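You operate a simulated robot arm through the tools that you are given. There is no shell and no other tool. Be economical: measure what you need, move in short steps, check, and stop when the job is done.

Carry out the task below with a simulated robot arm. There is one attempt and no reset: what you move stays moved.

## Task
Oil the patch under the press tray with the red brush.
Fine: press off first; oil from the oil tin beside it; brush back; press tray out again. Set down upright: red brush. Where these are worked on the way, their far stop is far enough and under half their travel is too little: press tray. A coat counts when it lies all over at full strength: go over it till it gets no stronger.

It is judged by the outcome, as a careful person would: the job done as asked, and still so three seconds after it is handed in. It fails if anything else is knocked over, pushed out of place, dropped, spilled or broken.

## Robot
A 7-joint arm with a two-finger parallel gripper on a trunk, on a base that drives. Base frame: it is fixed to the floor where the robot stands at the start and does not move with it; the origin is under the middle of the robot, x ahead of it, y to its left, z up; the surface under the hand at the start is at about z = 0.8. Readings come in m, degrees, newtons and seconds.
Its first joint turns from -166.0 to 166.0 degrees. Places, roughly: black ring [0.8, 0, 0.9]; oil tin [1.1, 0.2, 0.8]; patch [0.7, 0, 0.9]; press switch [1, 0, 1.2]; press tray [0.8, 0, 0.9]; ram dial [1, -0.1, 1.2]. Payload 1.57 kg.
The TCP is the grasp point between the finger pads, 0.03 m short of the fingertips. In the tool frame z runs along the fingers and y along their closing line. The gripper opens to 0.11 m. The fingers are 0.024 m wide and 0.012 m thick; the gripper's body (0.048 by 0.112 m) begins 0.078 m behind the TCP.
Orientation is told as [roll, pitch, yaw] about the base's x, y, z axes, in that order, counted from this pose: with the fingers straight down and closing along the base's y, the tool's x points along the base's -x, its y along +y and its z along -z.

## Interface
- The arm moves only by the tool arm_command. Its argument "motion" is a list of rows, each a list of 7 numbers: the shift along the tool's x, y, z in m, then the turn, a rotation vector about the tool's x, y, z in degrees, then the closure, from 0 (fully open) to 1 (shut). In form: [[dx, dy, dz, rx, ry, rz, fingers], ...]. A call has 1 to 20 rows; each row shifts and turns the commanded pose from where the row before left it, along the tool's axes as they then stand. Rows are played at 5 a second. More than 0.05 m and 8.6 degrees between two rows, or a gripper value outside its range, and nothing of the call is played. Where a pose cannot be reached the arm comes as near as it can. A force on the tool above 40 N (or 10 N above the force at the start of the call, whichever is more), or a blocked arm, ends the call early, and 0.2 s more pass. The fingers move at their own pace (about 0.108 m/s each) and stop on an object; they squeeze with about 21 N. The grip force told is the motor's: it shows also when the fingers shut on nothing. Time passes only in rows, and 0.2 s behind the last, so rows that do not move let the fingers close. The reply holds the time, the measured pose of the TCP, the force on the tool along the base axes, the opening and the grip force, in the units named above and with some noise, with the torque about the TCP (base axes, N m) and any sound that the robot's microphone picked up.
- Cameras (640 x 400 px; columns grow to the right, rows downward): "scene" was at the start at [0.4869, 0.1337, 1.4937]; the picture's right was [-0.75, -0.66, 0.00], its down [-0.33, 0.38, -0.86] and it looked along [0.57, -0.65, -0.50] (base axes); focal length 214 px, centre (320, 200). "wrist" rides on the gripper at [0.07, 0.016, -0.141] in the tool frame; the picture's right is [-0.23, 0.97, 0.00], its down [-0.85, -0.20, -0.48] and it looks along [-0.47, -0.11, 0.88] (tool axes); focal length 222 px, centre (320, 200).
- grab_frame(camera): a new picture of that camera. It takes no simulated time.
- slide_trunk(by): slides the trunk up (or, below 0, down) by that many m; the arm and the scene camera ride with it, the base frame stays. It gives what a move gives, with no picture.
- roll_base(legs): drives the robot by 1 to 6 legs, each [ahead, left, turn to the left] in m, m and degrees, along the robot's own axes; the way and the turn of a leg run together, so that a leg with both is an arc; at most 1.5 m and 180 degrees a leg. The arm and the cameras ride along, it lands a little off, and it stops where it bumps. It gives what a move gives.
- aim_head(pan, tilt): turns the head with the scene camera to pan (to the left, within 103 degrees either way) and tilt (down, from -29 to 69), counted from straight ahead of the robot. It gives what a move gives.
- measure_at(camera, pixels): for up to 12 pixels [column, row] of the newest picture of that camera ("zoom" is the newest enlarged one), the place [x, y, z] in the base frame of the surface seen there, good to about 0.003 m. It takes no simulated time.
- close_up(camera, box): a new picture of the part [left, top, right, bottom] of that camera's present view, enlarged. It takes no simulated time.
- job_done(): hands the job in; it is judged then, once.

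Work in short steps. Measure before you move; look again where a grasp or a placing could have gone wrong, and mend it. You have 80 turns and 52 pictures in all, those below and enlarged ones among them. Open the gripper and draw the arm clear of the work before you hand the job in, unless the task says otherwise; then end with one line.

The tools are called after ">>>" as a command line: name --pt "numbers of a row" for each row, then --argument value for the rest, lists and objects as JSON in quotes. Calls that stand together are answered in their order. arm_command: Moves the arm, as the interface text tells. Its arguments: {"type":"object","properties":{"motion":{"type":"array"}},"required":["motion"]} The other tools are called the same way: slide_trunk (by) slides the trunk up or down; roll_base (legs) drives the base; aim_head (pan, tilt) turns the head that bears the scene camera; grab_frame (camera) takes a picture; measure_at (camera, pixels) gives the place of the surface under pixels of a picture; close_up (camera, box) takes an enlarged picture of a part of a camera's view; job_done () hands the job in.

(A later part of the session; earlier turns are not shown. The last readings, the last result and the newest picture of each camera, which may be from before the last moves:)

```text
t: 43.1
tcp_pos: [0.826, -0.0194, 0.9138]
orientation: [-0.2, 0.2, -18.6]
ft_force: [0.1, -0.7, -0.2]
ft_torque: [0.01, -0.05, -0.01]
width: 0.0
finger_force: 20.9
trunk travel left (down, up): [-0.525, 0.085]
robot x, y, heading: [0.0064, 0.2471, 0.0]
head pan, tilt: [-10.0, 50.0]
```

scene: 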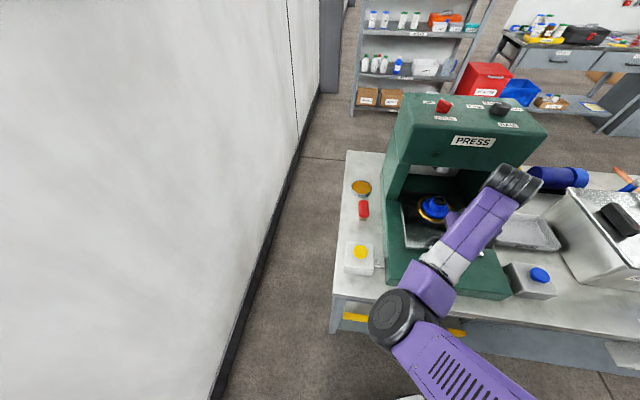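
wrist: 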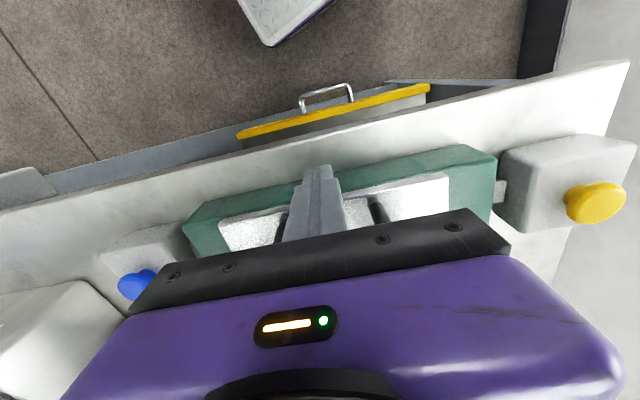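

Still no resistance; I check that the tray really moves and how much clearance the hand has to the press head.

>>> grab_frame --camera "wrist"

>>> close_up --camera "scene" --box '[340, 90, 580, 310]'

```text
20 pictures are left
```

wrist: 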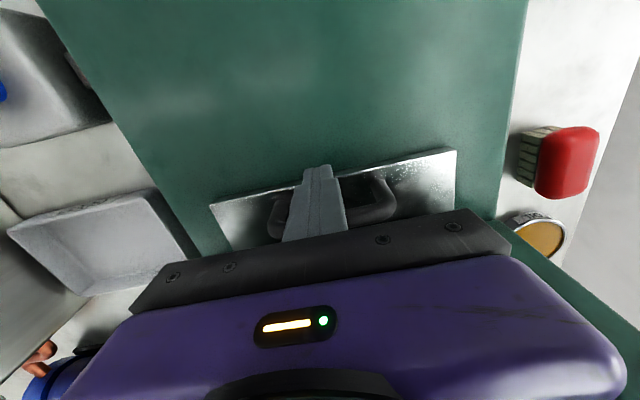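

```text
1.82 times, centred on (460, 200) of scene
```

zoom: 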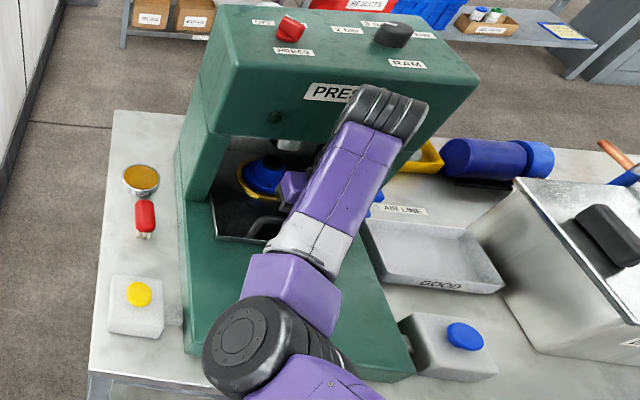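

The tray is nearly all in and the bed is exposed. I push a bit more to find the stop.

>>> arm_command --pt "-0.006 0 0 0 0 0 1" --pt "-0.006 0 0 0 0 0 1" --pt "-0.006 0 0 0 0 0 1" --pt "-0.006 0 0 0 0 0 1" --pt "-0.006 0 0 0 0 0 1"

```text
t: 43.6
tcp_pos: [0.8283, -0.0193, 0.9137]
orientation: [-0.2, 1.2, -18.8]
ft_force: [-12.6, 6.2, 15.6]
ft_torque: [0.09, -0.35, 0.21]
width: 0.0003
finger_force: 21.6
trunk travel left (down, up): [-0.525, 0.085]
robot x, y, heading: [0.0079, 0.2469, 0.2]
head pan, tilt: [-10.0, 50.0]
stopped in row 2: the force on the tool passed its limit at 49 N (the readings are from after the stop); the commanded pose is now the measured one
```

A stop was reached. I draw back from the handle, raise, and look at the exposed bed.

>>> arm_command --pt "0.02 0 0 0 0 0 1" --pt "0.04 0 0 0 0 0 1" --pt "0.04 0 -0.03 0 0 0 1" --pt "0.04 0 -0.04 0 0 0 1" --pt "0.04 0 -0.04 0 0 0 0.5" --pt "0.03 0 -0.04 0 0 0 0.4" --pt "0 0 -0.03 0 0 0 0.4"

>>> grab_frame --camera "wrist"

>>> grab_frame --camera "scene"

```text
refused: row 4 steps farther than a row can; nothing moved
```

```text
18 pictures are left
```

wrist: 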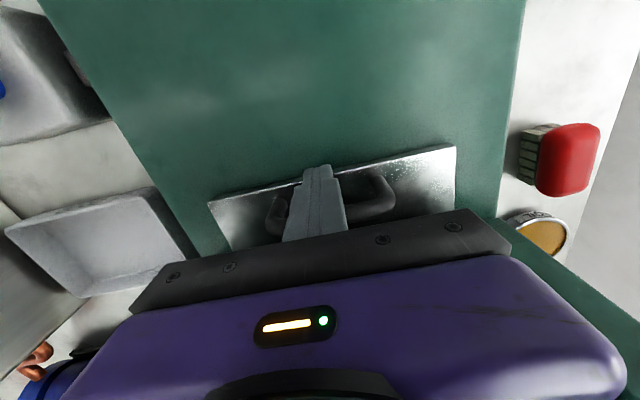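

```text
17 pictures are left
```

scene: 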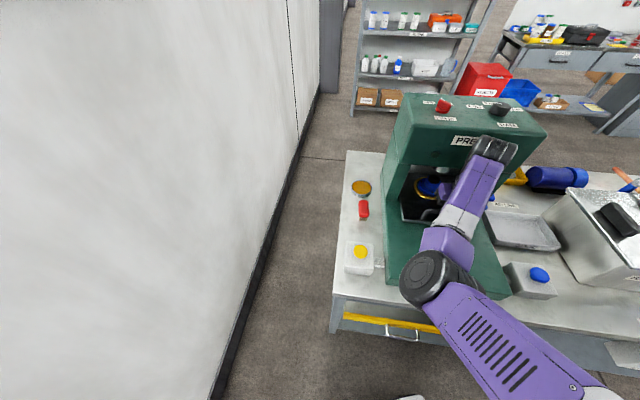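

The row limit is on combined shift; I redo the retreat with smaller steps.

>>> arm_command --pt "0.02 0 0 0 0 0 1" --pt "0.04 0 0 0 0 0 1" --pt "0.035 0 -0.03 0 0 0 1" --pt "0.035 0 -0.03 0 0 0 1" --pt "0.03 0 -0.035 0 0 0 0.5" --pt "0.03 0 -0.035 0 0 0 0.4" --pt "0 0 -0.045 0 0 0 0.4" --pt "0 0 -0.045 0 0 0 0.4" --pt "0 0 0 0 0 0 0.4"

>>> grab_frame --camera "wrist"

```text
t: 45.6
tcp_pos: [0.6537, 0.0406, 1.1369]
orientation: [0.0, 1.0, -18.7]
ft_force: [-0.9, -0.5, 0.4]
ft_torque: [0.0, 0.01, -0.03]
width: 0.066
finger_force: 0.0
trunk travel left (down, up): [-0.525, 0.085]
robot x, y, heading: [0.0062, 0.2449, -0.2]
head pan, tilt: [-10.0, 50.0]
```

```text
16 pictures are left
```

wrist: 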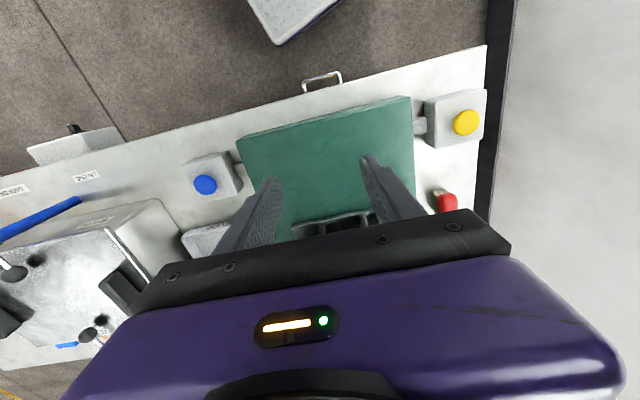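

No clear patch outline yet; I zoom on the bed and measure corners.

>>> close_up --camera "wrist" --box '[230, 90, 430, 240]'

>>> measure_at --camera "zoom" --pixels '[[30, 160], [570, 30], [320, 100], [300, 200], [320, 280], [210, 200], [430, 140], [330, 405], [220, 440], [570, 280], [320, 440]]'

```text
2.67 times, centred on (330, 165) of wrist
```

zoom: 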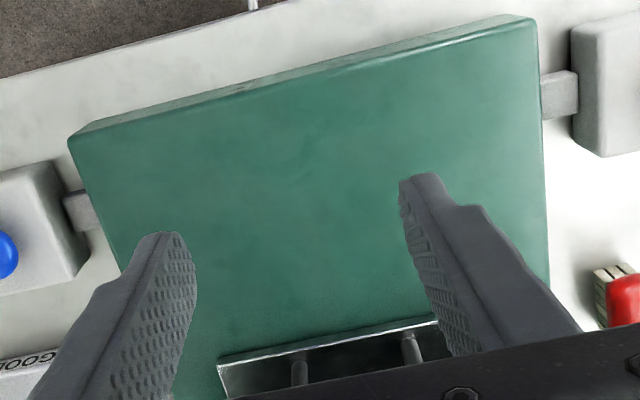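

```text
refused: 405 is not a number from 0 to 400
```

I redo the measurement within the frame.

>>> measure_at --camera "zoom" --pixels '[[75, 140], [530, 25], [320, 100], [300, 200], [320, 280], [210, 200], [390, 140], [330, 338], [222, 370], [540, 200], [300, 370], [500, 120]]'

>>> close_up --camera "scene" --box '[380, 180, 540, 310]'

```text
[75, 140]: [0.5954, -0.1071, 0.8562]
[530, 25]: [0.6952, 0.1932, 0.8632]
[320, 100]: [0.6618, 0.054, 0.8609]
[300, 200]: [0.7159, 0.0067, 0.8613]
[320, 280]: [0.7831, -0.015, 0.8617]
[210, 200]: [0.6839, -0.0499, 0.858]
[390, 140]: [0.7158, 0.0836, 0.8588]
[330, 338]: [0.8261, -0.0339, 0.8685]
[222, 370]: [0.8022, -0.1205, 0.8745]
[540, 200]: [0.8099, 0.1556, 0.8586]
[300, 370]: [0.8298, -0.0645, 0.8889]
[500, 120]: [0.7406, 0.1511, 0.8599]
```

```text
3.08 times, centred on (460, 245) of scene
```

zoom: 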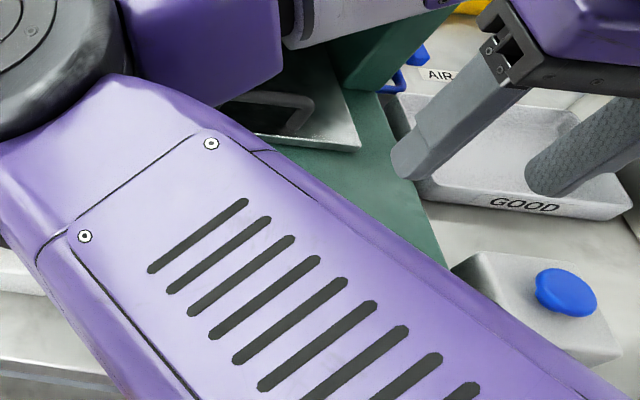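

Bed surface is at z≈0.86. I zoom once on the bed's middle to find the patch outline.

>>> close_up --camera "wrist" --box '[255, 105, 399, 205]'

```text
4.00 times, centred on (327, 155) of wrist
```

zoom: 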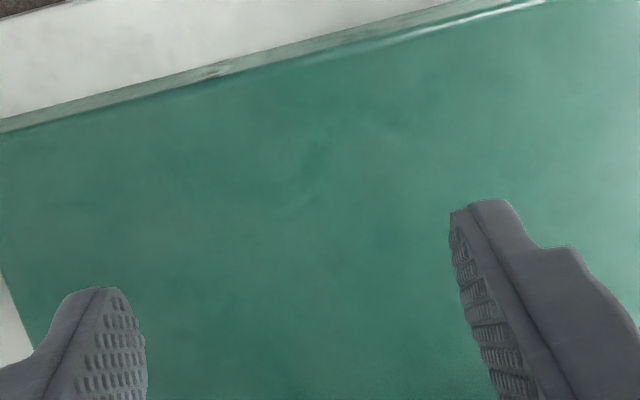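

No outline is visible; the coat will show as I brush. I go for the brush: arm left, base ahead 0.12, then over the brush.

>>> arm_command --pt "0 0.05 0 0 -1 0 0.4" --pt "0 0.05 0 0 0 0 0.4" --pt "0 0.05 0 0 0 0 0.4" --pt "0 0.05 0 0 0 0 0.4" --pt "0 0 0 0 0 0 0.4"

>>> roll_base --legs '[[0.12, 0, 0]]'

```text
t: 46.8
tcp_pos: [0.7188, 0.2295, 1.1375]
orientation: [0.0, 0.0, -18.7]
ft_force: [-0.6, 0.8, -1.1]
ft_torque: [-0.02, 0.01, -0.04]
width: 0.0662
finger_force: 0.0
trunk travel left (down, up): [-0.525, 0.085]
robot x, y, heading: [0.0079, 0.2421, 0.1]
head pan, tilt: [-10.0, 50.0]
```

```text
t: 48.1
tcp_pos: [0.8389, 0.2311, 1.1373]
orientation: [0.0, 0.0, -18.7]
ft_force: [-0.4, -0.1, 0.8]
ft_torque: [0.01, 0.0, 0.01]
width: 0.066
finger_force: 0.0
trunk travel left (down, up): [-0.525, 0.085]
robot x, y, heading: [0.1266, 0.2447, 0.3]
head pan, tilt: [-10.0, 50.0]
```

Now to the brush pose recorded before (0.9585, 0.189, yaw −14.2), descending to z≈0.90 for a check.

>>> arm_command --pt "0 0 0 0 0 -4.5 0.4" --pt "-0.042 -0.0038 0 0 0 0 0.4" --pt "-0.042 -0.0038 0 0 0 0 0.4" --pt "-0.042 -0.0038 0 0 0 0 0.4" --pt "0 0 0.045 0 0 0 0.4" --pt "0 0 0.045 0 0 0 0.4" --pt "0 0 0.045 0 0 0 0.4" --pt "0 0 0.045 0 0 0 0.4" --pt "0 0 0.045 0 0 0 0.4" --pt "0 0 0 0 0 0 0.4"

>>> close_up --camera "wrist" --box '[200, 100, 440, 250]'

```text
t: 50.3
tcp_pos: [0.9604, 0.1887, 0.9083]
orientation: [0.0, -0.1, -14.2]
ft_force: [-0.4, -0.5, 0.4]
ft_torque: [0.01, 0.0, -0.03]
width: 0.0662
finger_force: 0.1
trunk travel left (down, up): [-0.525, 0.085]
robot x, y, heading: [0.1287, 0.2483, 0.0]
head pan, tilt: [-10.0, 50.0]
```

```text
2.67 times, centred on (320, 175) of wrist
```

zoom: 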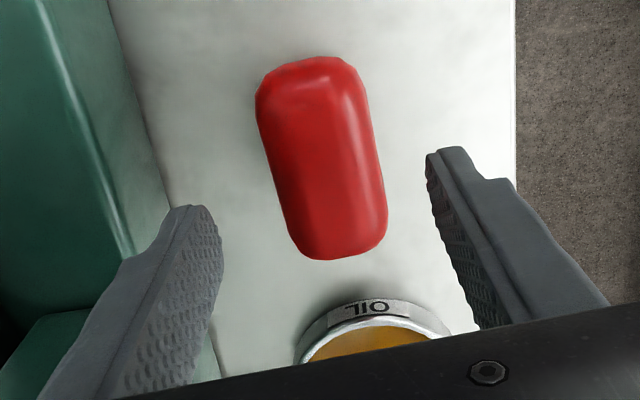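

Well aligned. I descend to z≈0.837, grip and lift gently.

>>> arm_command --pt "0.001 0 0.03 0 0 0 0.4" --pt "0 0 0.025 0 0 0 0.4" --pt "0 0 0.0165 0 0 0 0.4" --pt "0 0 0 0 0 0 0.4" --pt "0 0 0 0 0 0 0.6" --pt "0 0 0 0 0 0 0.75" --pt "0 0 0 0 0 0 1" --pt "0 0 0 0 0 0 1" --pt "0 0 0 0 0 0 1" --pt "0 0 -0.004 0 0 0 1" --pt "0 0 -0.008 0 0 0 1" --pt "0 0 -0.015 0 0 0 1" --pt "0 0 -0.02 0 0 0 1" --pt "0 0 -0.02 0 0 0 1" --pt "0 0 -0.02 0 0 0 1" --pt "0 0 0 0 0 0 1"

```text
t: 53.7
tcp_pos: [0.9581, 0.188, 0.9277]
orientation: [-0.2, 0.0, -14.2]
ft_force: [-0.5, -0.5, -1.5]
ft_torque: [0.02, 0.02, 0.01]
width: 0.0397
finger_force: 20.8
trunk travel left (down, up): [-0.525, 0.085]
robot x, y, heading: [0.1287, 0.2444, 0.2]
head pan, tilt: [-10.0, 50.0]
```

Held. I move over the tin centre (1.074,0.161) and lower until the bristles are ~3 mm into the oil (TCP z≈0.849).

>>> arm_command --pt "-0.03 0.0005 0 0 0 0 1" --pt "-0.03 0.0005 0 0 0 0 1" --pt "-0.03 0.0005 0 0 0 0 1" --pt "-0.029 0.0005 0 0 0 0 1" --pt "0 0 0 0 0 0 1"

>>> close_up --camera "wrist" --box '[240, 110, 400, 230]'

```text
t: 54.9
tcp_pos: [1.074, 0.1617, 0.9287]
orientation: [0.0, 0.0, -14.2]
ft_force: [0.5, 0.4, -1.5]
ft_torque: [0.02, 0.01, 0.0]
width: 0.0398
finger_force: 21.3
trunk travel left (down, up): [-0.525, 0.085]
robot x, y, heading: [0.1289, 0.2471, 0.3]
head pan, tilt: [-10.0, 50.0]
```

```text
3.33 times, centred on (320, 170) of wrist
```

zoom: 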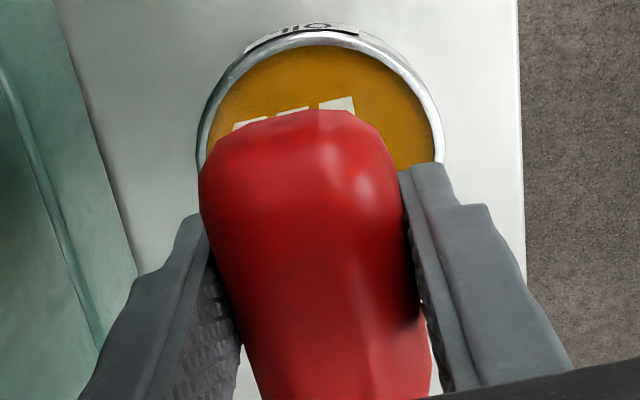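

Aligned over the oil. I lower in small steps, dwell, and read forces.

>>> arm_command --pt "0 0 0.03 0 0 0 1" --pt "0 0 0.025 0 0 0 1" --pt "0 0 0.012 0 0 0 1" --pt "0 0 0.006 0 0 0 1" --pt "0 0 0.004 0 0 0 1" --pt "0 0 0.003 0 0 0 1" --pt "0 0 0 0 0 0 1" --pt "0 0 0 0 0 0 1"

>>> close_up --camera "wrist" --box '[240, 110, 400, 230]'

```text
t: 56.7
tcp_pos: [1.075, 0.1627, 0.8476]
orientation: [-0.1, -0.1, -14.1]
ft_force: [5.1, 3.4, 14.5]
ft_torque: [0.06, -0.09, 0.02]
width: 0.0397
finger_force: 21.0
trunk travel left (down, up): [-0.525, 0.085]
robot x, y, heading: [0.1309, 0.2448, 0.4]
head pan, tilt: [-10.0, 50.0]
```

```text
3.33 times, centred on (320, 170) of wrist
```

zoom: 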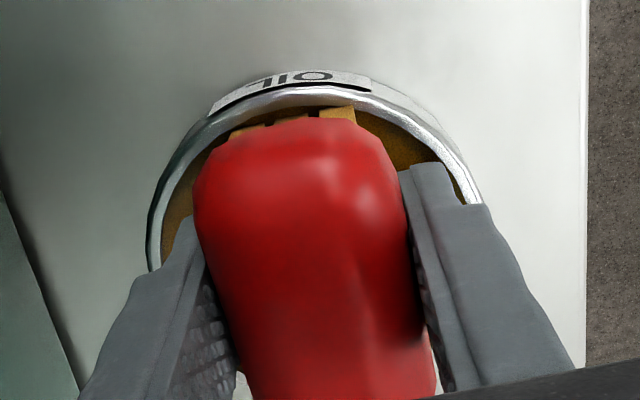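

Bristles are oil-coloured; contact 14.5 N. I lift and carry the brush back and over the middle of the bed (≈(0.721,0.018)), yaw −18.5°.

>>> arm_command --pt "0 0 -0.01 0 0 0 1" --pt "0 0 -0.03 0 0 0 1" --pt "0 0 0 0 0 0 1" --pt "0 0 -0.04 0 0 0 1" --pt "0 0 -0.04 0 0 0 1" --pt "0.0467 0 0 0 0 0 1" --pt "0.0467 0 0 0 0 0 1" --pt "0.0467 0 0 0 0 0 1" --pt "0.0467 0 0 0 0 0 1" --pt "0.0467 0 0 0 0 0 1" --pt "0.0467 0 0 0 0 0 1" --pt "0.0022 -0.0456 0 0 0 4.3 1" --pt "0.0022 -0.0456 0 0 0 0 1" --pt "0.0022 -0.0456 0 0 0 0 1" --pt "0.0022 -0.0456 0 0 0 0 1" --pt "0.0022 -0.0456 0 0 0 0 1" --pt "0 0 0 0 0 0 1"

```text
t: 60.3
tcp_pos: [0.723, 0.0149, 0.966]
orientation: [-0.1, 0.1, -18.3]
ft_force: [-0.3, 0.9, -1.2]
ft_torque: [-0.01, 0.03, 0.0]
width: 0.0397
finger_force: 20.9
trunk travel left (down, up): [-0.525, 0.085]
robot x, y, heading: [0.1292, 0.2461, 0.0]
head pan, tilt: [-10.0, 50.0]
```

At s≈0.083 m from the bed's front, centred. I lower to contact (TCP≈0.895) and make a first cross stroke.

>>> arm_command --pt "0 0 0.03 0 0 0 1" --pt "0 0 0.025 0 0 0 1" --pt "0 0 0.012 0 0 0 1" --pt "0 0 0.005 0 0 0 1" --pt "0 0.015 0 0 0 0 1" --pt "0 0.015 0 0 0 0 1" --pt "0 0.015 0 0 0 0 1" --pt "0 -0.015 0 0 0 0 1" --pt "0 -0.015 0 0 0 0 1" --pt "0 -0.015 0 0 0 0 1" --pt "0 -0.015 0 0 0 0 1" --pt "0 -0.015 0 0 0 0 1" --pt "0 -0.015 0 0 0 0 1"

>>> grab_frame --camera "wrist"

```text
t: 63.1
tcp_pos: [0.7088, -0.0257, 0.8962]
orientation: [-0.2, 0.0, -18.4]
ft_force: [-0.1, 0.0, -0.9]
ft_torque: [0.01, 0.01, 0.01]
width: 0.0392
finger_force: 20.9
trunk travel left (down, up): [-0.525, 0.085]
robot x, y, heading: [0.1302, 0.2448, 0.1]
head pan, tilt: [-10.0, 50.0]
```

```text
9 pictures are left
```

wrist: 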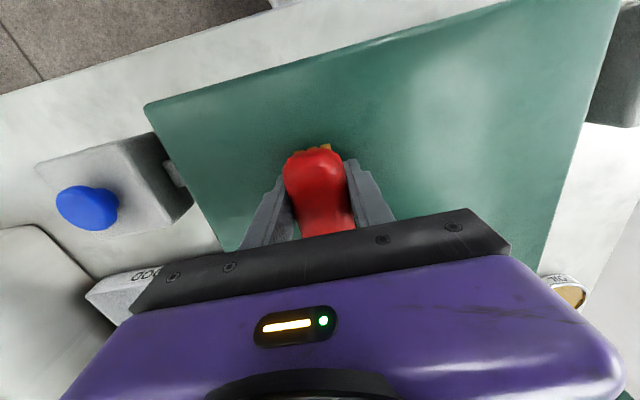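

No contact force yet, no coat. I lower a further 4 mm and read the force.

>>> arm_command --pt "0 0 0.002 0 0 0 1" --pt "0 0 0.002 0 0 0 1" --pt "0 0 0 0 0 0 1"

```text
t: 63.9
tcp_pos: [0.7097, -0.0261, 0.8924]
orientation: [-0.1, -0.1, -18.6]
ft_force: [-0.4, -1.0, -1.0]
ft_torque: [0.0, 0.0, 0.0]
width: 0.0395
finger_force: 21.1
trunk travel left (down, up): [-0.525, 0.085]
robot x, y, heading: [0.1305, 0.2427, 0.2]
head pan, tilt: [-10.0, 50.0]
```

>>> arm_command --pt "0 0 0.002 0 0 0 1" --pt "0 0 0.001 0 0 0 1" --pt "0 0 0 0 0 0 1"

```text
t: 64.7
tcp_pos: [0.7101, -0.0254, 0.8909]
orientation: [-0.1, -0.1, -18.4]
ft_force: [1.4, -0.5, 15.4]
ft_torque: [0.24, 0.25, -0.01]
width: 0.0398
finger_force: 20.9
trunk travel left (down, up): [-0.525, 0.085]
robot x, y, heading: [0.1256, 0.25, 0.2]
head pan, tilt: [-10.0, 50.0]
```

Contact now (15 N at TCP z 0.891). I ease 0.5 mm and stroke across to the left and back.

>>> arm_command --pt "0 0 -0.0005 0 0 0 1" --pt "0 0.015 0 0 0 0 1" --pt "0 0.015 0 0 0 0 1" --pt "0 0.015 0 0 0 0 1" --pt "0 0.015 0 0 0 0 1" --pt "0 0.015 0 0 0 0 1" --pt "0 0.015 0 0 0 0 1" --pt "0 0 0 0 0 0 1"

>>> grab_frame --camera "wrist"

```text
t: 65.7
tcp_pos: [0.7189, 0.0108, 0.8893]
orientation: [-0.5, -0.1, -18.6]
ft_force: [-1.5, 2.3, 11.6]
ft_torque: [0.39, 0.1, 0.02]
width: 0.0399
finger_force: 20.9
trunk travel left (down, up): [-0.525, 0.085]
robot x, y, heading: [0.1307, 0.2483, 0.3]
head pan, tilt: [-10.0, 50.0]
stopped in row 4: the force on the tool passed its limit at 45 N (the readings are from after the stop); the commanded pose is now the measured one
```

```text
8 pictures are left
```

wrist: 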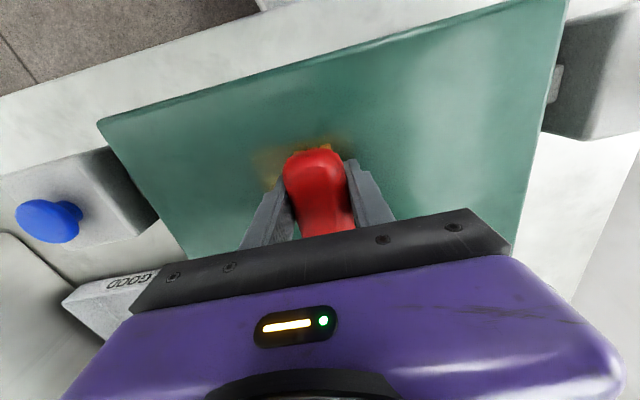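

A brown coat appears around the brush. The force spiked (z sagged to 0.889), so I rise 2 mm and continue the stroke to the left with shorter steps.

>>> arm_command --pt "0 0 -0.002 0.4 0 0 1" --pt "0 0.012 0 0 0 0 1" --pt "0 0.012 0 0 0 0 1" --pt "0 0.012 0 0 0 0 1" --pt "0 0.012 0 0 0 0 1" --pt "0 0 0 0 0 0 1"

```text
t: 67.0
tcp_pos: [0.7356, 0.0575, 0.8904]
orientation: [-1.1, 0.0, -18.8]
ft_force: [-0.1, 0.5, -0.5]
ft_torque: [0.03, -0.03, -0.01]
width: 0.0397
finger_force: 20.6
trunk travel left (down, up): [-0.525, 0.085]
robot x, y, heading: [0.1264, 0.2472, 0.3]
head pan, tilt: [-10.0, 50.0]
```

No contact now; the brush has slid up in the grip so fingertips are near the bed. I set it down on the bed here, open, rise ~9 mm and regrip with the roll corrected.

>>> arm_command --pt "0 0 0 -1.0 0 0 1" --pt "0 0 0.001 0 0 0 1" --pt "0 0 0 0 0 0 0.6" --pt "0 0 0 0 0 0 0.5" --pt "0 0 -0.005 0 0 0 0.5" --pt "0 0 -0.005 0 0 0 0.5" --pt "0 0 0 0 0 0 0.5" --pt "0 0 0 0 0 0 0.7" --pt "0 0 0 0 0 0 1" --pt "0 0 0 0 0 0 1"

```text
t: 69.2
tcp_pos: [0.7345, 0.0569, 0.8999]
orientation: [0.1, -0.1, -18.7]
ft_force: [-0.3, 0.3, 0.1]
ft_torque: [-0.01, 0.02, -0.02]
width: 0.0394
finger_force: 21.4
trunk travel left (down, up): [-0.525, 0.085]
robot x, y, heading: [0.1292, 0.247, -0.0]
head pan, tilt: [-10.0, 50.0]
```

Regripped with ~4 cm offset. I press 1.5 mm and stroke right to t≈−0.07 and back to the left.

>>> arm_command --pt "0 0 0.0015 0 0 0 1" --pt "0 0.014 0 0 0 0 1" --pt "0 0.014 0 0 0 0 1" --pt "0 -0.015 0 0 0 0 1" --pt "0 -0.015 0 0 0 0 1" --pt "0 -0.015 0 0 0 0 1" --pt "0 -0.015 0 0 0 0 1" --pt "0 -0.015 0 0 0 0 1" --pt "0 -0.015 0 0 0 0 1" --pt "0 -0.015 0 0 0 0 1" --pt "0 -0.015 0 0 0 0 1" --pt "0 -0.015 0 0 0 0 1" --pt "0 0 0 0 0 0 1"

```text
t: 72.0
tcp_pos: [0.6997, -0.0445, 0.8986]
orientation: [0.0, 0.0, -18.7]
ft_force: [-0.7, -0.3, 0.2]
ft_torque: [-0.02, 0.0, -0.03]
width: 0.0395
finger_force: 21.0
trunk travel left (down, up): [-0.525, 0.085]
robot x, y, heading: [0.1321, 0.2476, 0.4]
head pan, tilt: [-10.0, 50.0]
```

Only light contact (~1 N). I press 1.5 mm more and stroke back left, then look.

>>> arm_command --pt "0 0 0.0015 0 0 0 1" --pt "0 0.015 0 0 0 0 1" --pt "0 0.015 0 0 0 0 1" --pt "0 0.015 0 0 0 0 1" --pt "0 0.015 0 0 0 0 1" --pt "0 0.015 0 0 0 0 1" --pt "0 0.015 0 0 0 0 1" --pt "0 0.015 0 0 0 0 1" --pt "0 0.015 0 0 0 0 1" --pt "0 0 0 0 0 0 1"

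>>> grab_frame --camera "wrist"

```text
t: 74.2
tcp_pos: [0.7383, 0.0685, 0.898]
orientation: [0.1, 0.0, -18.7]
ft_force: [-0.6, -2.0, 8.5]
ft_torque: [-0.08, -0.03, -0.01]
width: 0.0396
finger_force: 20.6
trunk travel left (down, up): [-0.525, 0.085]
robot x, y, heading: [0.1319, 0.2433, 0.3]
head pan, tilt: [-10.0, 50.0]
```

```text
7 pictures are left
```

wrist: 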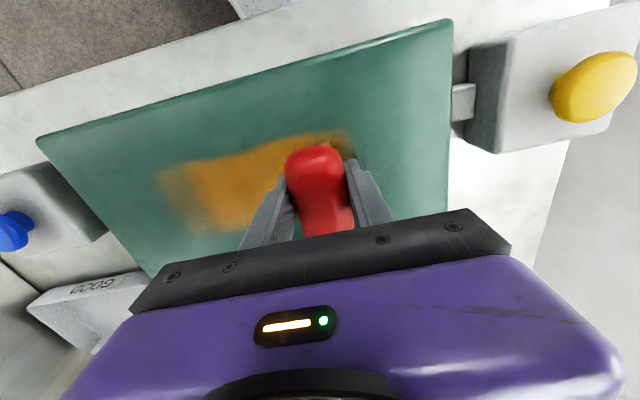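

A clear orange coat now shows. I measure its edges to find the patch's bounds.

>>> measure_at --camera "wrist" --pixels '[[158, 180], [190, 180], [165, 165], [200, 162], [280, 140], [330, 132], [352, 145], [175, 215], [215, 230], [240, 225], [200, 240], [445, 150]]'

>>> close_up --camera "wrist" --box '[130, 110, 390, 260]'

```text
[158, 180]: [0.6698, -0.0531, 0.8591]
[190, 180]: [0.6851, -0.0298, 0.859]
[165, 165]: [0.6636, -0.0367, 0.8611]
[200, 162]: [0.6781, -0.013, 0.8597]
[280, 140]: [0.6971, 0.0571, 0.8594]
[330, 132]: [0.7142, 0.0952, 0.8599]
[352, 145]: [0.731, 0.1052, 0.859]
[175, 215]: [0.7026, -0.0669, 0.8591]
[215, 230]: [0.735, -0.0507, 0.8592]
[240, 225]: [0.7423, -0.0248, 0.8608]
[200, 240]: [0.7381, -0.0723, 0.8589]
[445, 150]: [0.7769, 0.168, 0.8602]
```

```text
2.46 times, centred on (260, 185) of wrist
```

zoom: 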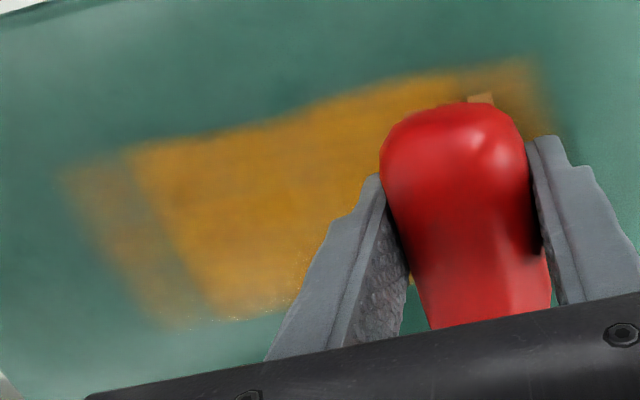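

The coat is exactly the brushed band (s 0.05–0.115, t ±0.085), full strength where brushed repeatedly. I next brush the adjoining band further in (s≈0.14), across and back.

>>> arm_command --pt "-0.02 0.007 0 0 0 0 1" --pt "-0.02 0.007 0 0 0 0 1" --pt "-0.02 0.006 0 0 0 0 1" --pt "0 -0.0193 0 0 0 0 1" --pt "0 -0.0193 0 0 0 0 1" --pt "0 -0.0193 0 0 0 0 1" --pt "0 -0.0193 0 0 0 0 1" --pt "0 -0.0193 0 0 0 0 1" --pt "0 -0.0193 0 0 0 0 1" --pt "0 -0.0193 0 0 0 0 1" --pt "0 -0.0193 0 0 0 0 1" --pt "0 0 0 0 0 0 1"

```text
t: 76.8
tcp_pos: [0.7524, -0.078, 0.8975]
orientation: [0.1, 0.0, -18.7]
ft_force: [-0.5, 0.4, -0.5]
ft_torque: [-0.02, 0.01, -0.05]
width: 0.0395
finger_force: 20.8
trunk travel left (down, up): [-0.525, 0.085]
robot x, y, heading: [0.1314, 0.243, 0.1]
head pan, tilt: [-10.0, 50.0]
```

Contact went light on the right; I press 1.2 mm more and stroke left, then read.

>>> arm_command --pt "0 0 0.0012 0 0 0 1" --pt "0 0.0193 0 0 0 0 1" --pt "0 0.0193 0 0 0 0 1" --pt "0 0.0193 0 0 0 0 1" --pt "0 0.0193 0 0 0 0 1" --pt "0 0.0193 0 0 0 0 1" --pt "0 0.0193 0 0 0 0 1" --pt "0 0.0193 0 0 0 0 1" --pt "0 0.0193 0 0 0 0 1" --pt "0 0 0 0 0 0 1"

```text
t: 79.0
tcp_pos: [0.8022, 0.0675, 0.8963]
orientation: [0.0, -0.1, -18.7]
ft_force: [0.3, -0.2, 2.5]
ft_torque: [-0.07, -0.06, -0.01]
width: 0.0394
finger_force: 20.6
trunk travel left (down, up): [-0.525, 0.085]
robot x, y, heading: [0.1322, 0.2425, 0.3]
head pan, tilt: [-10.0, 50.0]
```

Light contact ~3.5 N. Another right-and-left pass in this band with 0.5 mm more.

>>> arm_command --pt "0 0 0.0008 0 0 0 1" --pt "0 -0.0193 0 0 0 0 1" --pt "0 -0.0193 0 0 0 0 1" --pt "0 -0.0193 0 0 0 0 1" --pt "0 -0.0193 0 0 0 0 1" --pt "0 -0.0193 0 0 0 0 1" --pt "0 -0.0193 0 0 0 0 1" --pt "0 -0.0193 0 0 0 0 1" --pt "0 -0.0193 0 0 0 0 1" --pt "0 0.0193 0 0 0 0 1" --pt "0 0.0193 0 0 0 0 1" --pt "0 0.0193 0 0 0 0 1" --pt "0 0.0193 0 0 0 0 1" --pt "0 0.0193 0 0 0 0 1" --pt "0 0.0193 0 0 0 0 1" --pt "0 0.0193 0 0 0 0 1" --pt "0 0.0193 0 0 0 0 1" --pt "0 0 0 0 0 0 1"

>>> grab_frame --camera "wrist"

```text
t: 82.8
tcp_pos: [0.8036, 0.0689, 0.8959]
orientation: [0.2, 0.1, -18.7]
ft_force: [-0.4, 0.3, -0.4]
ft_torque: [0.0, -0.02, 0.04]
width: 0.0397
finger_force: 21.0
trunk travel left (down, up): [-0.525, 0.085]
robot x, y, heading: [0.1311, 0.2458, 0.0]
head pan, tilt: [-10.0, 50.0]
```

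```text
5 pictures are left
```

wrist: 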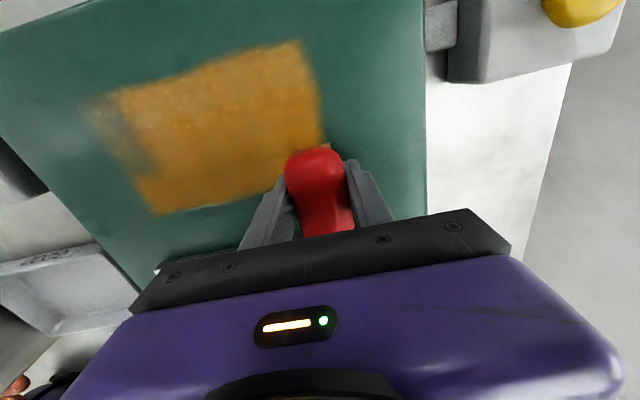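

I measure the coat's edges to see whether they are the patch's limits.

>>> measure_at --camera "wrist" --pixels '[[155, 214], [210, 205], [250, 195], [85, 110], [120, 90], [135, 160], [155, 180], [200, 70], [300, 40], [323, 110], [325, 140], [148, 200]]'

```text
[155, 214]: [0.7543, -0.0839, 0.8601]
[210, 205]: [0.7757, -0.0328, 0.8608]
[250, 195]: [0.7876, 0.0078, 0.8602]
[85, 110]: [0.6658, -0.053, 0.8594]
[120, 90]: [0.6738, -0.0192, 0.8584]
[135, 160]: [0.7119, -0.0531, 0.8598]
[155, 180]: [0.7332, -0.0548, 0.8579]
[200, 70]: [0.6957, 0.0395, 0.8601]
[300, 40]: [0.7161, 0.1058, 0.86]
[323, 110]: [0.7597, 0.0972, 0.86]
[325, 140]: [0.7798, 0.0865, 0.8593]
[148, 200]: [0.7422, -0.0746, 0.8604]
```

The far edge of the coat stops at s≈0.147 though the brush reached 0.175, and at t≈±0.086, so those are the patch limits. The near limit is open: I go over the middle band again to the left end, then the near band (s≈0.032).

>>> arm_command --pt "0 0 0.0008 0 0 0 1" --pt "0.031 0 0 0 0 0 1" --pt "0.031 0 0 0 0 0 1" --pt "0 -0.026 0 0 0 0 1" --pt "0 -0.026 0 0 0 0 1" --pt "0 -0.026 0 0 0 0 1" --pt "0 -0.026 0 0 0 0 1" --pt "0 -0.026 0 0 0 0 1" --pt "0 -0.026 0 0 0 0 1" --pt "0.024 0 0 0 0 0 1" --pt "0.024 0 0 0 0 0 1" --pt "0 0.022 0 0 0 0 1" --pt "0 0.022 0 0 0 0 1" --pt "0 0.022 0 0 0 0 1" --pt "0 0.022 0 0 0 0 1" --pt "0 0.022 0 0 0 0 1" --pt "0 0.022 0 0 0 0 1" --pt "0 0.022 0 0 0 0 1" --pt "0 0 0 0 0 0 1"

```text
t: 86.8
tcp_pos: [0.6967, 0.1018, 0.8926]
orientation: [0.0, -0.1, -18.7]
ft_force: [1.0, -1.7, 5.2]
ft_torque: [0.02, 0.07, 0.01]
width: 0.0397
finger_force: 21.3
trunk travel left (down, up): [-0.525, 0.085]
robot x, y, heading: [0.1279, 0.2438, -0.2]
head pan, tilt: [-10.0, 50.0]
```

The brush slid up again (z 0.8926). I regrip 8 mm higher here, then do a right and left pass in the near band.

>>> arm_command --pt "0 0 0 0 0 0 0.6" --pt "0 0 0 0 0 0 0.5" --pt "0 0 -0.008 0 0 0 0.5" --pt "0 0 0 0 0 0 0.5" --pt "0 0 0 0 0 0 0.75" --pt "0 0 0 0 0 0 1" --pt "0 0 0 0 0 0 1" --pt "0 0 0.001 0 0 0 1" --pt "0 -0.022 0 0 0 0 1" --pt "0 -0.022 0 0 0 0 1" --pt "0 -0.022 0 0 0 0 1" --pt "0 -0.022 0 0 0 0 1" --pt "0 -0.022 0 0 0 0 1" --pt "0 -0.022 0 0 0 0 1" --pt "0 -0.022 0 0 0 0 1" --pt "0 0 0 0 0 0 1"

```text
t: 90.2
tcp_pos: [0.6473, -0.0433, 0.9006]
orientation: [0.1, 0.0, -18.8]
ft_force: [-1.3, 0.6, 2.9]
ft_torque: [-0.02, 0.05, -0.03]
width: 0.0397
finger_force: 20.7
trunk travel left (down, up): [-0.525, 0.085]
robot x, y, heading: [0.1283, 0.2441, 0.2]
head pan, tilt: [-10.0, 50.0]
```

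Good 4 N contact. Another left and right pass here, then the middle band's right end.

>>> arm_command --pt "0 0 0.0003 0 0 0 1" --pt "0 0.022 0 0 0 0 1" --pt "0 0.022 0 0 0 0 1" --pt "0 0.022 0 0 0 0 1" --pt "0 0.022 0 0 0 0 1" --pt "0 0.022 0 0 0 0 1" --pt "0 0.022 0 0 0 0 1" --pt "0 0.022 0 0 0 0 1" --pt "0 -0.022 0 0 0 0 1" --pt "0 -0.022 0 0 0 0 1" --pt "0 -0.022 0 0 0 0 1" --pt "0 -0.022 0 0 0 0 1" --pt "0 -0.022 0 0 0 0 1" --pt "0 -0.022 0 0 0 0 1" --pt "0 -0.022 0 0 0 0 1" --pt "-0.024 0 0 0 0 0 1" --pt "-0.024 0 0 0 0 0 1" --pt "0 0.02 0 0 0 0 1" --pt "0 -0.02 0 0 0 0 1" --pt "0 0 0 0 0 0 1"

```text
t: 94.5
tcp_pos: [0.6942, -0.0599, 0.9022]
orientation: [0.1, 0.0, -18.6]
ft_force: [0.0, 0.1, -0.6]
ft_torque: [-0.01, -0.02, 0.02]
width: 0.0396
finger_force: 20.9
trunk travel left (down, up): [-0.525, 0.085]
robot x, y, heading: [0.1278, 0.2434, 0.4]
head pan, tilt: [-10.0, 50.0]
```

Here contact is slack (z 0.902). I press 2 mm and rework the middle band's right end, then sweep left, and back right at s≈0.125.

>>> arm_command --pt "0 0 0.002 0 0 0 1" --pt "0 0.02 0 0 0 0 1" --pt "0 -0.02 0 0 0 0 1" --pt "0 0.025 0 0 0 0 1" --pt "0 0.025 0 0 0 0 1" --pt "0 0.025 0 0 0 0 1" --pt "0 0.025 0 0 0 0 1" --pt "0 0.025 0 0 0 0 1" --pt "0 0.025 0 0 0 0 1" --pt "-0.022 0 0 0 0 0 1" --pt "-0.022 0 0 0 0 0 1" --pt "0 -0.025 0 0 0 0 1" --pt "0 -0.025 0 0 0 0 1" --pt "0 -0.025 0 0 0 0 1" --pt "0 -0.025 0 0 0 0 1" --pt "0 -0.025 0 0 0 0 1" --pt "0 -0.025 0 0 0 0 1" --pt "0 0 0 0 0 0 1"

```text
t: 98.2
tcp_pos: [0.7364, -0.0744, 0.8992]
orientation: [0.2, 0.0, -18.6]
ft_force: [0.1, 4.1, 14.8]
ft_torque: [0.04, 0.04, 0.0]
width: 0.0396
finger_force: 21.4
trunk travel left (down, up): [-0.525, 0.085]
robot x, y, heading: [0.1273, 0.2468, 0.4]
head pan, tilt: [-10.0, 50.0]
```

Good contact. I lift 0.1 m and move left to view the whole coat.

>>> arm_command --pt "0 0 -0.02 0 0 0 1" --pt "0 0 -0.04 0 0 0 1" --pt "0 0 -0.04 0 0 0 1" --pt "0 0.045 0 0 0 0 1" --pt "0 0.045 0 0 0 0 1" --pt "0 0.045 0 0 0 0 1" --pt "0 0.045 0 0 0 0 1" --pt "0 0 0 0 0 0 1"

>>> grab_frame --camera "wrist"

```text
t: 100.0
tcp_pos: [0.7877, 0.0965, 0.9985]
orientation: [0.1, 0.0, -18.7]
ft_force: [-0.6, -0.1, -0.5]
ft_torque: [0.02, 0.02, -0.02]
width: 0.0396
finger_force: 21.3
trunk travel left (down, up): [-0.525, 0.085]
robot x, y, heading: [0.1288, 0.2442, 0.4]
head pan, tilt: [-10.0, 50.0]
```

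```text
4 pictures are left
```

wrist: 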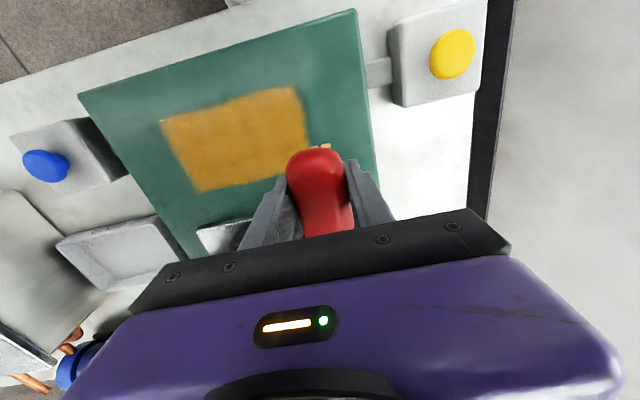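

The coat is a clean rectangle now. I zoom in to judge evenness and whether the bristles ran dry.

>>> close_up --camera "wrist" --box '[140, 70, 340, 200]'

>>> measure_at --camera "zoom" --pixels '[[70, 165], [280, 90], [500, 55], [200, 390], [420, 345], [545, 230], [110, 250], [40, 160], [160, 370], [300, 80]]'

```text
3.08 times, centred on (240, 135) of wrist
```

zoom: 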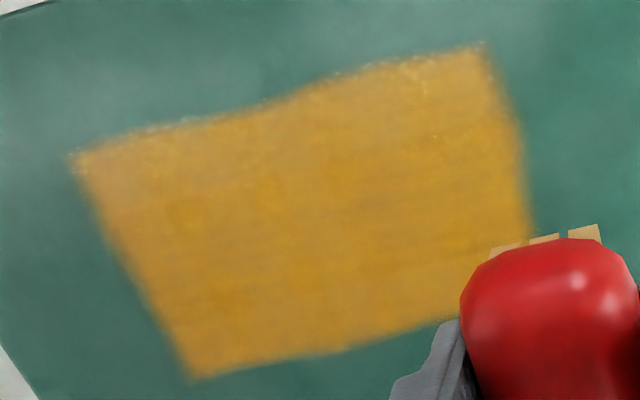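

```text
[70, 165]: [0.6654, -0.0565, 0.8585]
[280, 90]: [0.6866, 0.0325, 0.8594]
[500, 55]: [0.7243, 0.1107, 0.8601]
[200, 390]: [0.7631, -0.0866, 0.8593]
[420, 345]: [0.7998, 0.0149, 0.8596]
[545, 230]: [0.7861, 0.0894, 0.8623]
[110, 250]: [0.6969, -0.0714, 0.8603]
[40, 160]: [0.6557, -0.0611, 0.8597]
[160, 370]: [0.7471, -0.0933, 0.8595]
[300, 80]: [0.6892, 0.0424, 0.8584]
```

The coat is even, patch limits s≈0.045–0.147, t≈±0.087, just slightly paler at the near right corner. To be sure it's at full strength I re-dip: move left, forward over the tin, and lower to contact.

>>> arm_command --pt "0 0.05 0 0 0 0 1" --pt "0 0.05 0 0 0 0 1" --pt "0 0.05 0 0 0 0 1" --pt "-0.0417 0.0006 0 0 0 0 1" --pt "-0.0417 0.0006 0 0 0 0 1" --pt "-0.0417 0.0006 0 0 0 0 1" --pt "-0.0417 0.0006 0 0 0 0 1" --pt "-0.0417 0.0006 0 0 0 0 1" --pt "-0.0417 0.0006 0 0 0 0 1" --pt "0 0 0 0 0 0 1" --pt "0 0 0.04 0 0 0 1" --pt "0 0 0.04 0 0 0 1" --pt "0 0 0.03 0 0 0 1" --pt "0 0 0 0 0 0 1"

```text
t: 103.0
tcp_pos: [1.0788, 0.1609, 0.888]
orientation: [0.1, 0.1, -18.8]
ft_force: [-0.1, 0.8, -0.1]
ft_torque: [-0.02, -0.01, 0.0]
width: 0.0397
finger_force: 21.3
trunk travel left (down, up): [-0.525, 0.085]
robot x, y, heading: [0.1247, 0.2491, 0.3]
head pan, tilt: [-10.0, 50.0]
```

Slightly far; I correct 4 mm back and dip to z≈0.855.

>>> arm_command --pt "0.004 0.001 0.015 0 0 0 1" --pt "0 0 0.012 0 0 0 1" --pt "0 0 0.003 0 0 0 1" --pt "0 0 0.0025 0 0 0 1" --pt "0 0 0 0 0 0 1" --pt "0 0 0 0 0 0 1"

```text
t: 104.5
tcp_pos: [1.0768, 0.1648, 0.8569]
orientation: [0.1, 0.0, -18.8]
ft_force: [-0.7, 1.6, 4.6]
ft_torque: [0.02, 0.15, 0.0]
width: 0.0398
finger_force: 20.9
trunk travel left (down, up): [-0.525, 0.085]
robot x, y, heading: [0.1301, 0.2423, 0.0]
head pan, tilt: [-10.0, 50.0]
```

Dipped with ~5 N. I lift and return over the patch's left end (s≈0.075).

>>> arm_command --pt "0 0 -0.01 0 0 0 1" --pt "0 0 -0.03 0 0 0 1" --pt "0 0 -0.04 0 0 0 1" --pt "0 0 -0.03 0 0 0 1" --pt "0.049 0 0 0 0 0 1" --pt "0.049 0 0 0 0 0 1" --pt "0.049 0 0 0 0 0 1" --pt "0.049 0 0 0 0 0 1" --pt "0.049 0 0 0 0 0 1" --pt "0.049 0 0 0 0 0 1" --pt "0 -0.046 0 0 0 0 1" --pt "0 -0.046 0 0 0 0 1" --pt "0 -0.046 0 0 0 0 1" --pt "0 -0.046 0 0 0 0 1" --pt "0 0 0.03 0 0 0 1" --pt "0 0 0.02 0 0 0 1" --pt "0 0 0 0 0 0 1"

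```text
t: 108.0
tcp_pos: [0.738, 0.0836, 0.9178]
orientation: [0.2, -0.1, -18.7]
ft_force: [0.0, 0.7, -1.2]
ft_torque: [-0.01, 0.01, 0.01]
width: 0.04
finger_force: 20.9
trunk travel left (down, up): [-0.525, 0.085]
robot x, y, heading: [0.1304, 0.246, -0.1]
head pan, tilt: [-10.0, 50.0]
```

I lower to contact and sweep right at s≈0.075, shift to s≈0.12, and sweep back left.

>>> arm_command --pt "0 0 0.012 0 0 0 1" --pt "0 0 0.0065 0 0 0 1" --pt "0 0.01 0 0 0 0 1" --pt "0 -0.0225 0 0 0 0 1" --pt "0 -0.0225 0 0 0 0 1" --pt "0 -0.0225 0 0 0 0 1" --pt "0 -0.0225 0 0 0 0 1" --pt "0 -0.0225 0 0 0 0 1" --pt "0 -0.0225 0 0 0 0 1" --pt "0 -0.0225 0 0 0 0 1" --pt "0 0 0 0 0 0 1"

```text
t: 110.5
tcp_pos: [0.6891, -0.0564, 0.8991]
orientation: [0.1, 0.0, -18.7]
ft_force: [-0.3, -0.7, 3.3]
ft_torque: [0.01, 0.11, -0.02]
width: 0.0395
finger_force: 21.3
trunk travel left (down, up): [-0.525, 0.085]
robot x, y, heading: [0.1318, 0.2424, 0.0]
head pan, tilt: [-10.0, 50.0]
```

Contact 4.5 N. I rework the near right corner, sweep left at the near side, then shift inward and sweep right.

>>> arm_command --pt "0.02 0 0 0 0 0 1" --pt "0 0.02 0 0 0 0 1" --pt "0 -0.02 0 0 0 0 1" --pt "0 0.0222 0 0 0 0 1" --pt "0 0.0222 0 0 0 0 1" --pt "0 0.0222 0 0 0 0 1" --pt "0 0.0222 0 0 0 0 1" --pt "0 0.0222 0 0 0 0 1" --pt "0 0.0222 0 0 0 0 1" --pt "0 0.0222 0 0 0 0 1" --pt "-0.033 0 -0.0003 0 0 0 1" --pt "-0.032 0 0.0008 0 0 0 1" --pt "0 -0.0222 0 0 0 0 1" --pt "0 -0.0222 0 0 0 0 1" --pt "0 -0.0222 0 0 0 0 1" --pt "0 -0.0222 0 0 0 0 1" --pt "0 -0.0222 0 0 0 0 1" --pt "0 -0.0222 0 0 0 0 1" --pt "0 -0.0222 0 0 0 0 1" --pt "0 0 0 0 0 0 1"

```text
t: 114.7
tcp_pos: [0.7318, -0.0702, 0.8981]
orientation: [0.1, 0.0, -18.7]
ft_force: [-0.4, 0.4, -0.9]
ft_torque: [-0.03, 0.02, -0.06]
width: 0.0396
finger_force: 21.3
trunk travel left (down, up): [-0.525, 0.085]
robot x, y, heading: [0.1291, 0.2451, 0.5]
head pan, tilt: [-10.0, 50.0]
```

Contact is slack here; I press 1.5 mm more and sweep left, then right again in this far band.

>>> arm_command --pt "0 0 0.0015 0 0 0 1" --pt "0 0.0222 0 0 0 0 1" --pt "0 0.0222 0 0 0 0 1" --pt "0 0.0222 0 0 0 0 1" --pt "0 0.0222 0 0 0 0 1" --pt "0 0.0222 0 0 0 0 1" --pt "0 0.0222 0 0 0 0 1" --pt "0 0.0222 0 0 0 0 1" --pt "0 0 0.0005 0 0 0 1" --pt "0 -0.0222 0 0 0 0 1" --pt "0 -0.0222 0 0 0 0 1" --pt "0 -0.0222 0 0 0 0 1" --pt "0 -0.0222 0 0 0 0 1" --pt "0 -0.0222 0 0 0 0 1" --pt "0 -0.0222 0 0 0 0 1" --pt "0 -0.0222 0 0 0 0 1" --pt "0 0 0 0 0 0 1"

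```text
t: 118.2
tcp_pos: [0.7329, -0.0712, 0.8949]
orientation: [0.1, 0.0, -18.6]
ft_force: [-1.1, 3.5, 13.1]
ft_torque: [0.0, 0.02, 0.03]
width: 0.0395
finger_force: 21.0
trunk travel left (down, up): [-0.525, 0.085]
robot x, y, heading: [0.1294, 0.2445, 0.1]
head pan, tilt: [-10.0, 50.0]
```

Firm contact. One more sweep left along the near band, then lift and view the coat from the same vantage.

>>> arm_command --pt "0.03 0 -0.0005 0 0 0 1" --pt "0.03 0 0 0 0 0 1" --pt "0 0.0222 0 0 0 0 1" --pt "0 0.0222 0 0 0 0 1" --pt "0 0.0222 0 0 0 0 1" --pt "0 0.0222 0 0 0 0 1" --pt "0 0.0222 0 0 0 0 1" --pt "0 0.0222 0 0 0 0 1" --pt "0 0.0222 0 0 0 0 1" --pt "0 0 -0.02 0 0 0 1" --pt "0 0 -0.04 0 0 0 1" --pt "0 0 -0.045 0 0 0 1" --pt "-0.03 0.025 0 0 0 0 1" --pt "-0.03 0.025 0 0 0 0 1" --pt "0 0 0 0 0 0 1"

>>> close_up --camera "wrist" --box '[120, 60, 350, 210]'

```text
t: 121.5
tcp_pos: [0.7997, 0.124, 1.002]
orientation: [0.1, 0.0, -18.7]
ft_force: [0.0, -0.1, -1.0]
ft_torque: [0.0, 0.01, -0.03]
width: 0.0398
finger_force: 21.1
trunk travel left (down, up): [-0.525, 0.085]
robot x, y, heading: [0.1277, 0.247, 0.2]
head pan, tilt: [-10.0, 50.0]
```

```text
2.67 times, centred on (235, 135) of wrist
```

zoom: 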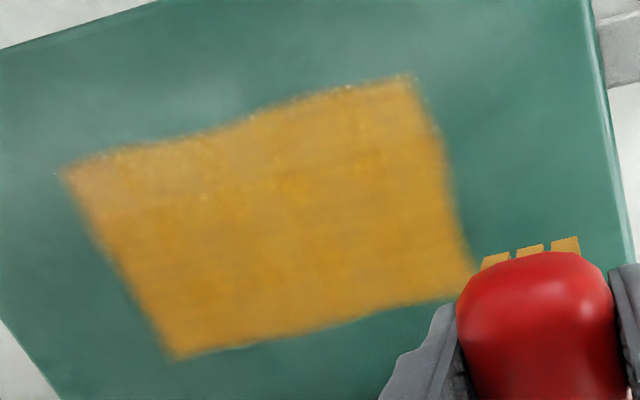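

The near strip still looks a shade paler. Bristles still carry oil, so I go over the near strip (s≈0.055) again with firm contact.

>>> arm_command --pt "0.033 -0.024 0 0 0 0 1" --pt "0.033 -0.024 0 0 0 0 1" --pt "0 0 0.045 0 0 0 1" --pt "0 0 0.04 0 0 0 1" --pt "0 0 0.015 0 0 0 1" --pt "0 0 0.006 0 0 0 1" --pt "0 0 0.0015 0 0 0 1" --pt "0 0 0 0 0 0 1"

```text
t: 123.2
tcp_pos: [0.7214, 0.0993, 0.8933]
orientation: [0.2, -0.1, -18.6]
ft_force: [3.1, 0.6, 14.1]
ft_torque: [0.01, -0.06, -0.02]
width: 0.0394
finger_force: 20.9
trunk travel left (down, up): [-0.525, 0.085]
robot x, y, heading: [0.1285, 0.2457, 0.1]
head pan, tilt: [-10.0, 50.0]
```

Firm contact. Sweep right and back left in the near strip.

>>> arm_command --pt "0 -0.0222 -0.0003 0 0 0 1" --pt "0 -0.0222 0 0 0 0 1" --pt "0 -0.0222 0 0 0 0 1" --pt "0 -0.0222 0 0 0 0 1" --pt "0 -0.0222 0 0 0 0 1" --pt "0 -0.0222 0 0 0 0 1" --pt "0 -0.0222 0 0 0 0 1" --pt "0 -0.008 0 0 0 0 1" --pt "0 0.008 0 0 0 0 1" --pt "0 0.0222 0 0 0 0 1" --pt "0 0.0222 0 0 0 0 1" --pt "0 0.0222 0 0 0 0 1" --pt "0 0.0222 0 0 0 0 1" --pt "0 0.0222 0 0 0 0 1" --pt "0 0.0222 0 0 0 0 1" --pt "0 0.0222 0 0 0 0 1" --pt "0 0 0 0 0 0 1"

```text
t: 126.8
tcp_pos: [0.7214, 0.1009, 0.8924]
orientation: [0.2, 0.0, -18.7]
ft_force: [0.7, 0.3, 0.5]
ft_torque: [-0.02, 0.04, -0.01]
width: 0.0394
finger_force: 21.1
trunk travel left (down, up): [-0.525, 0.085]
robot x, y, heading: [0.129, 0.2457, 0.4]
head pan, tilt: [-10.0, 50.0]
```

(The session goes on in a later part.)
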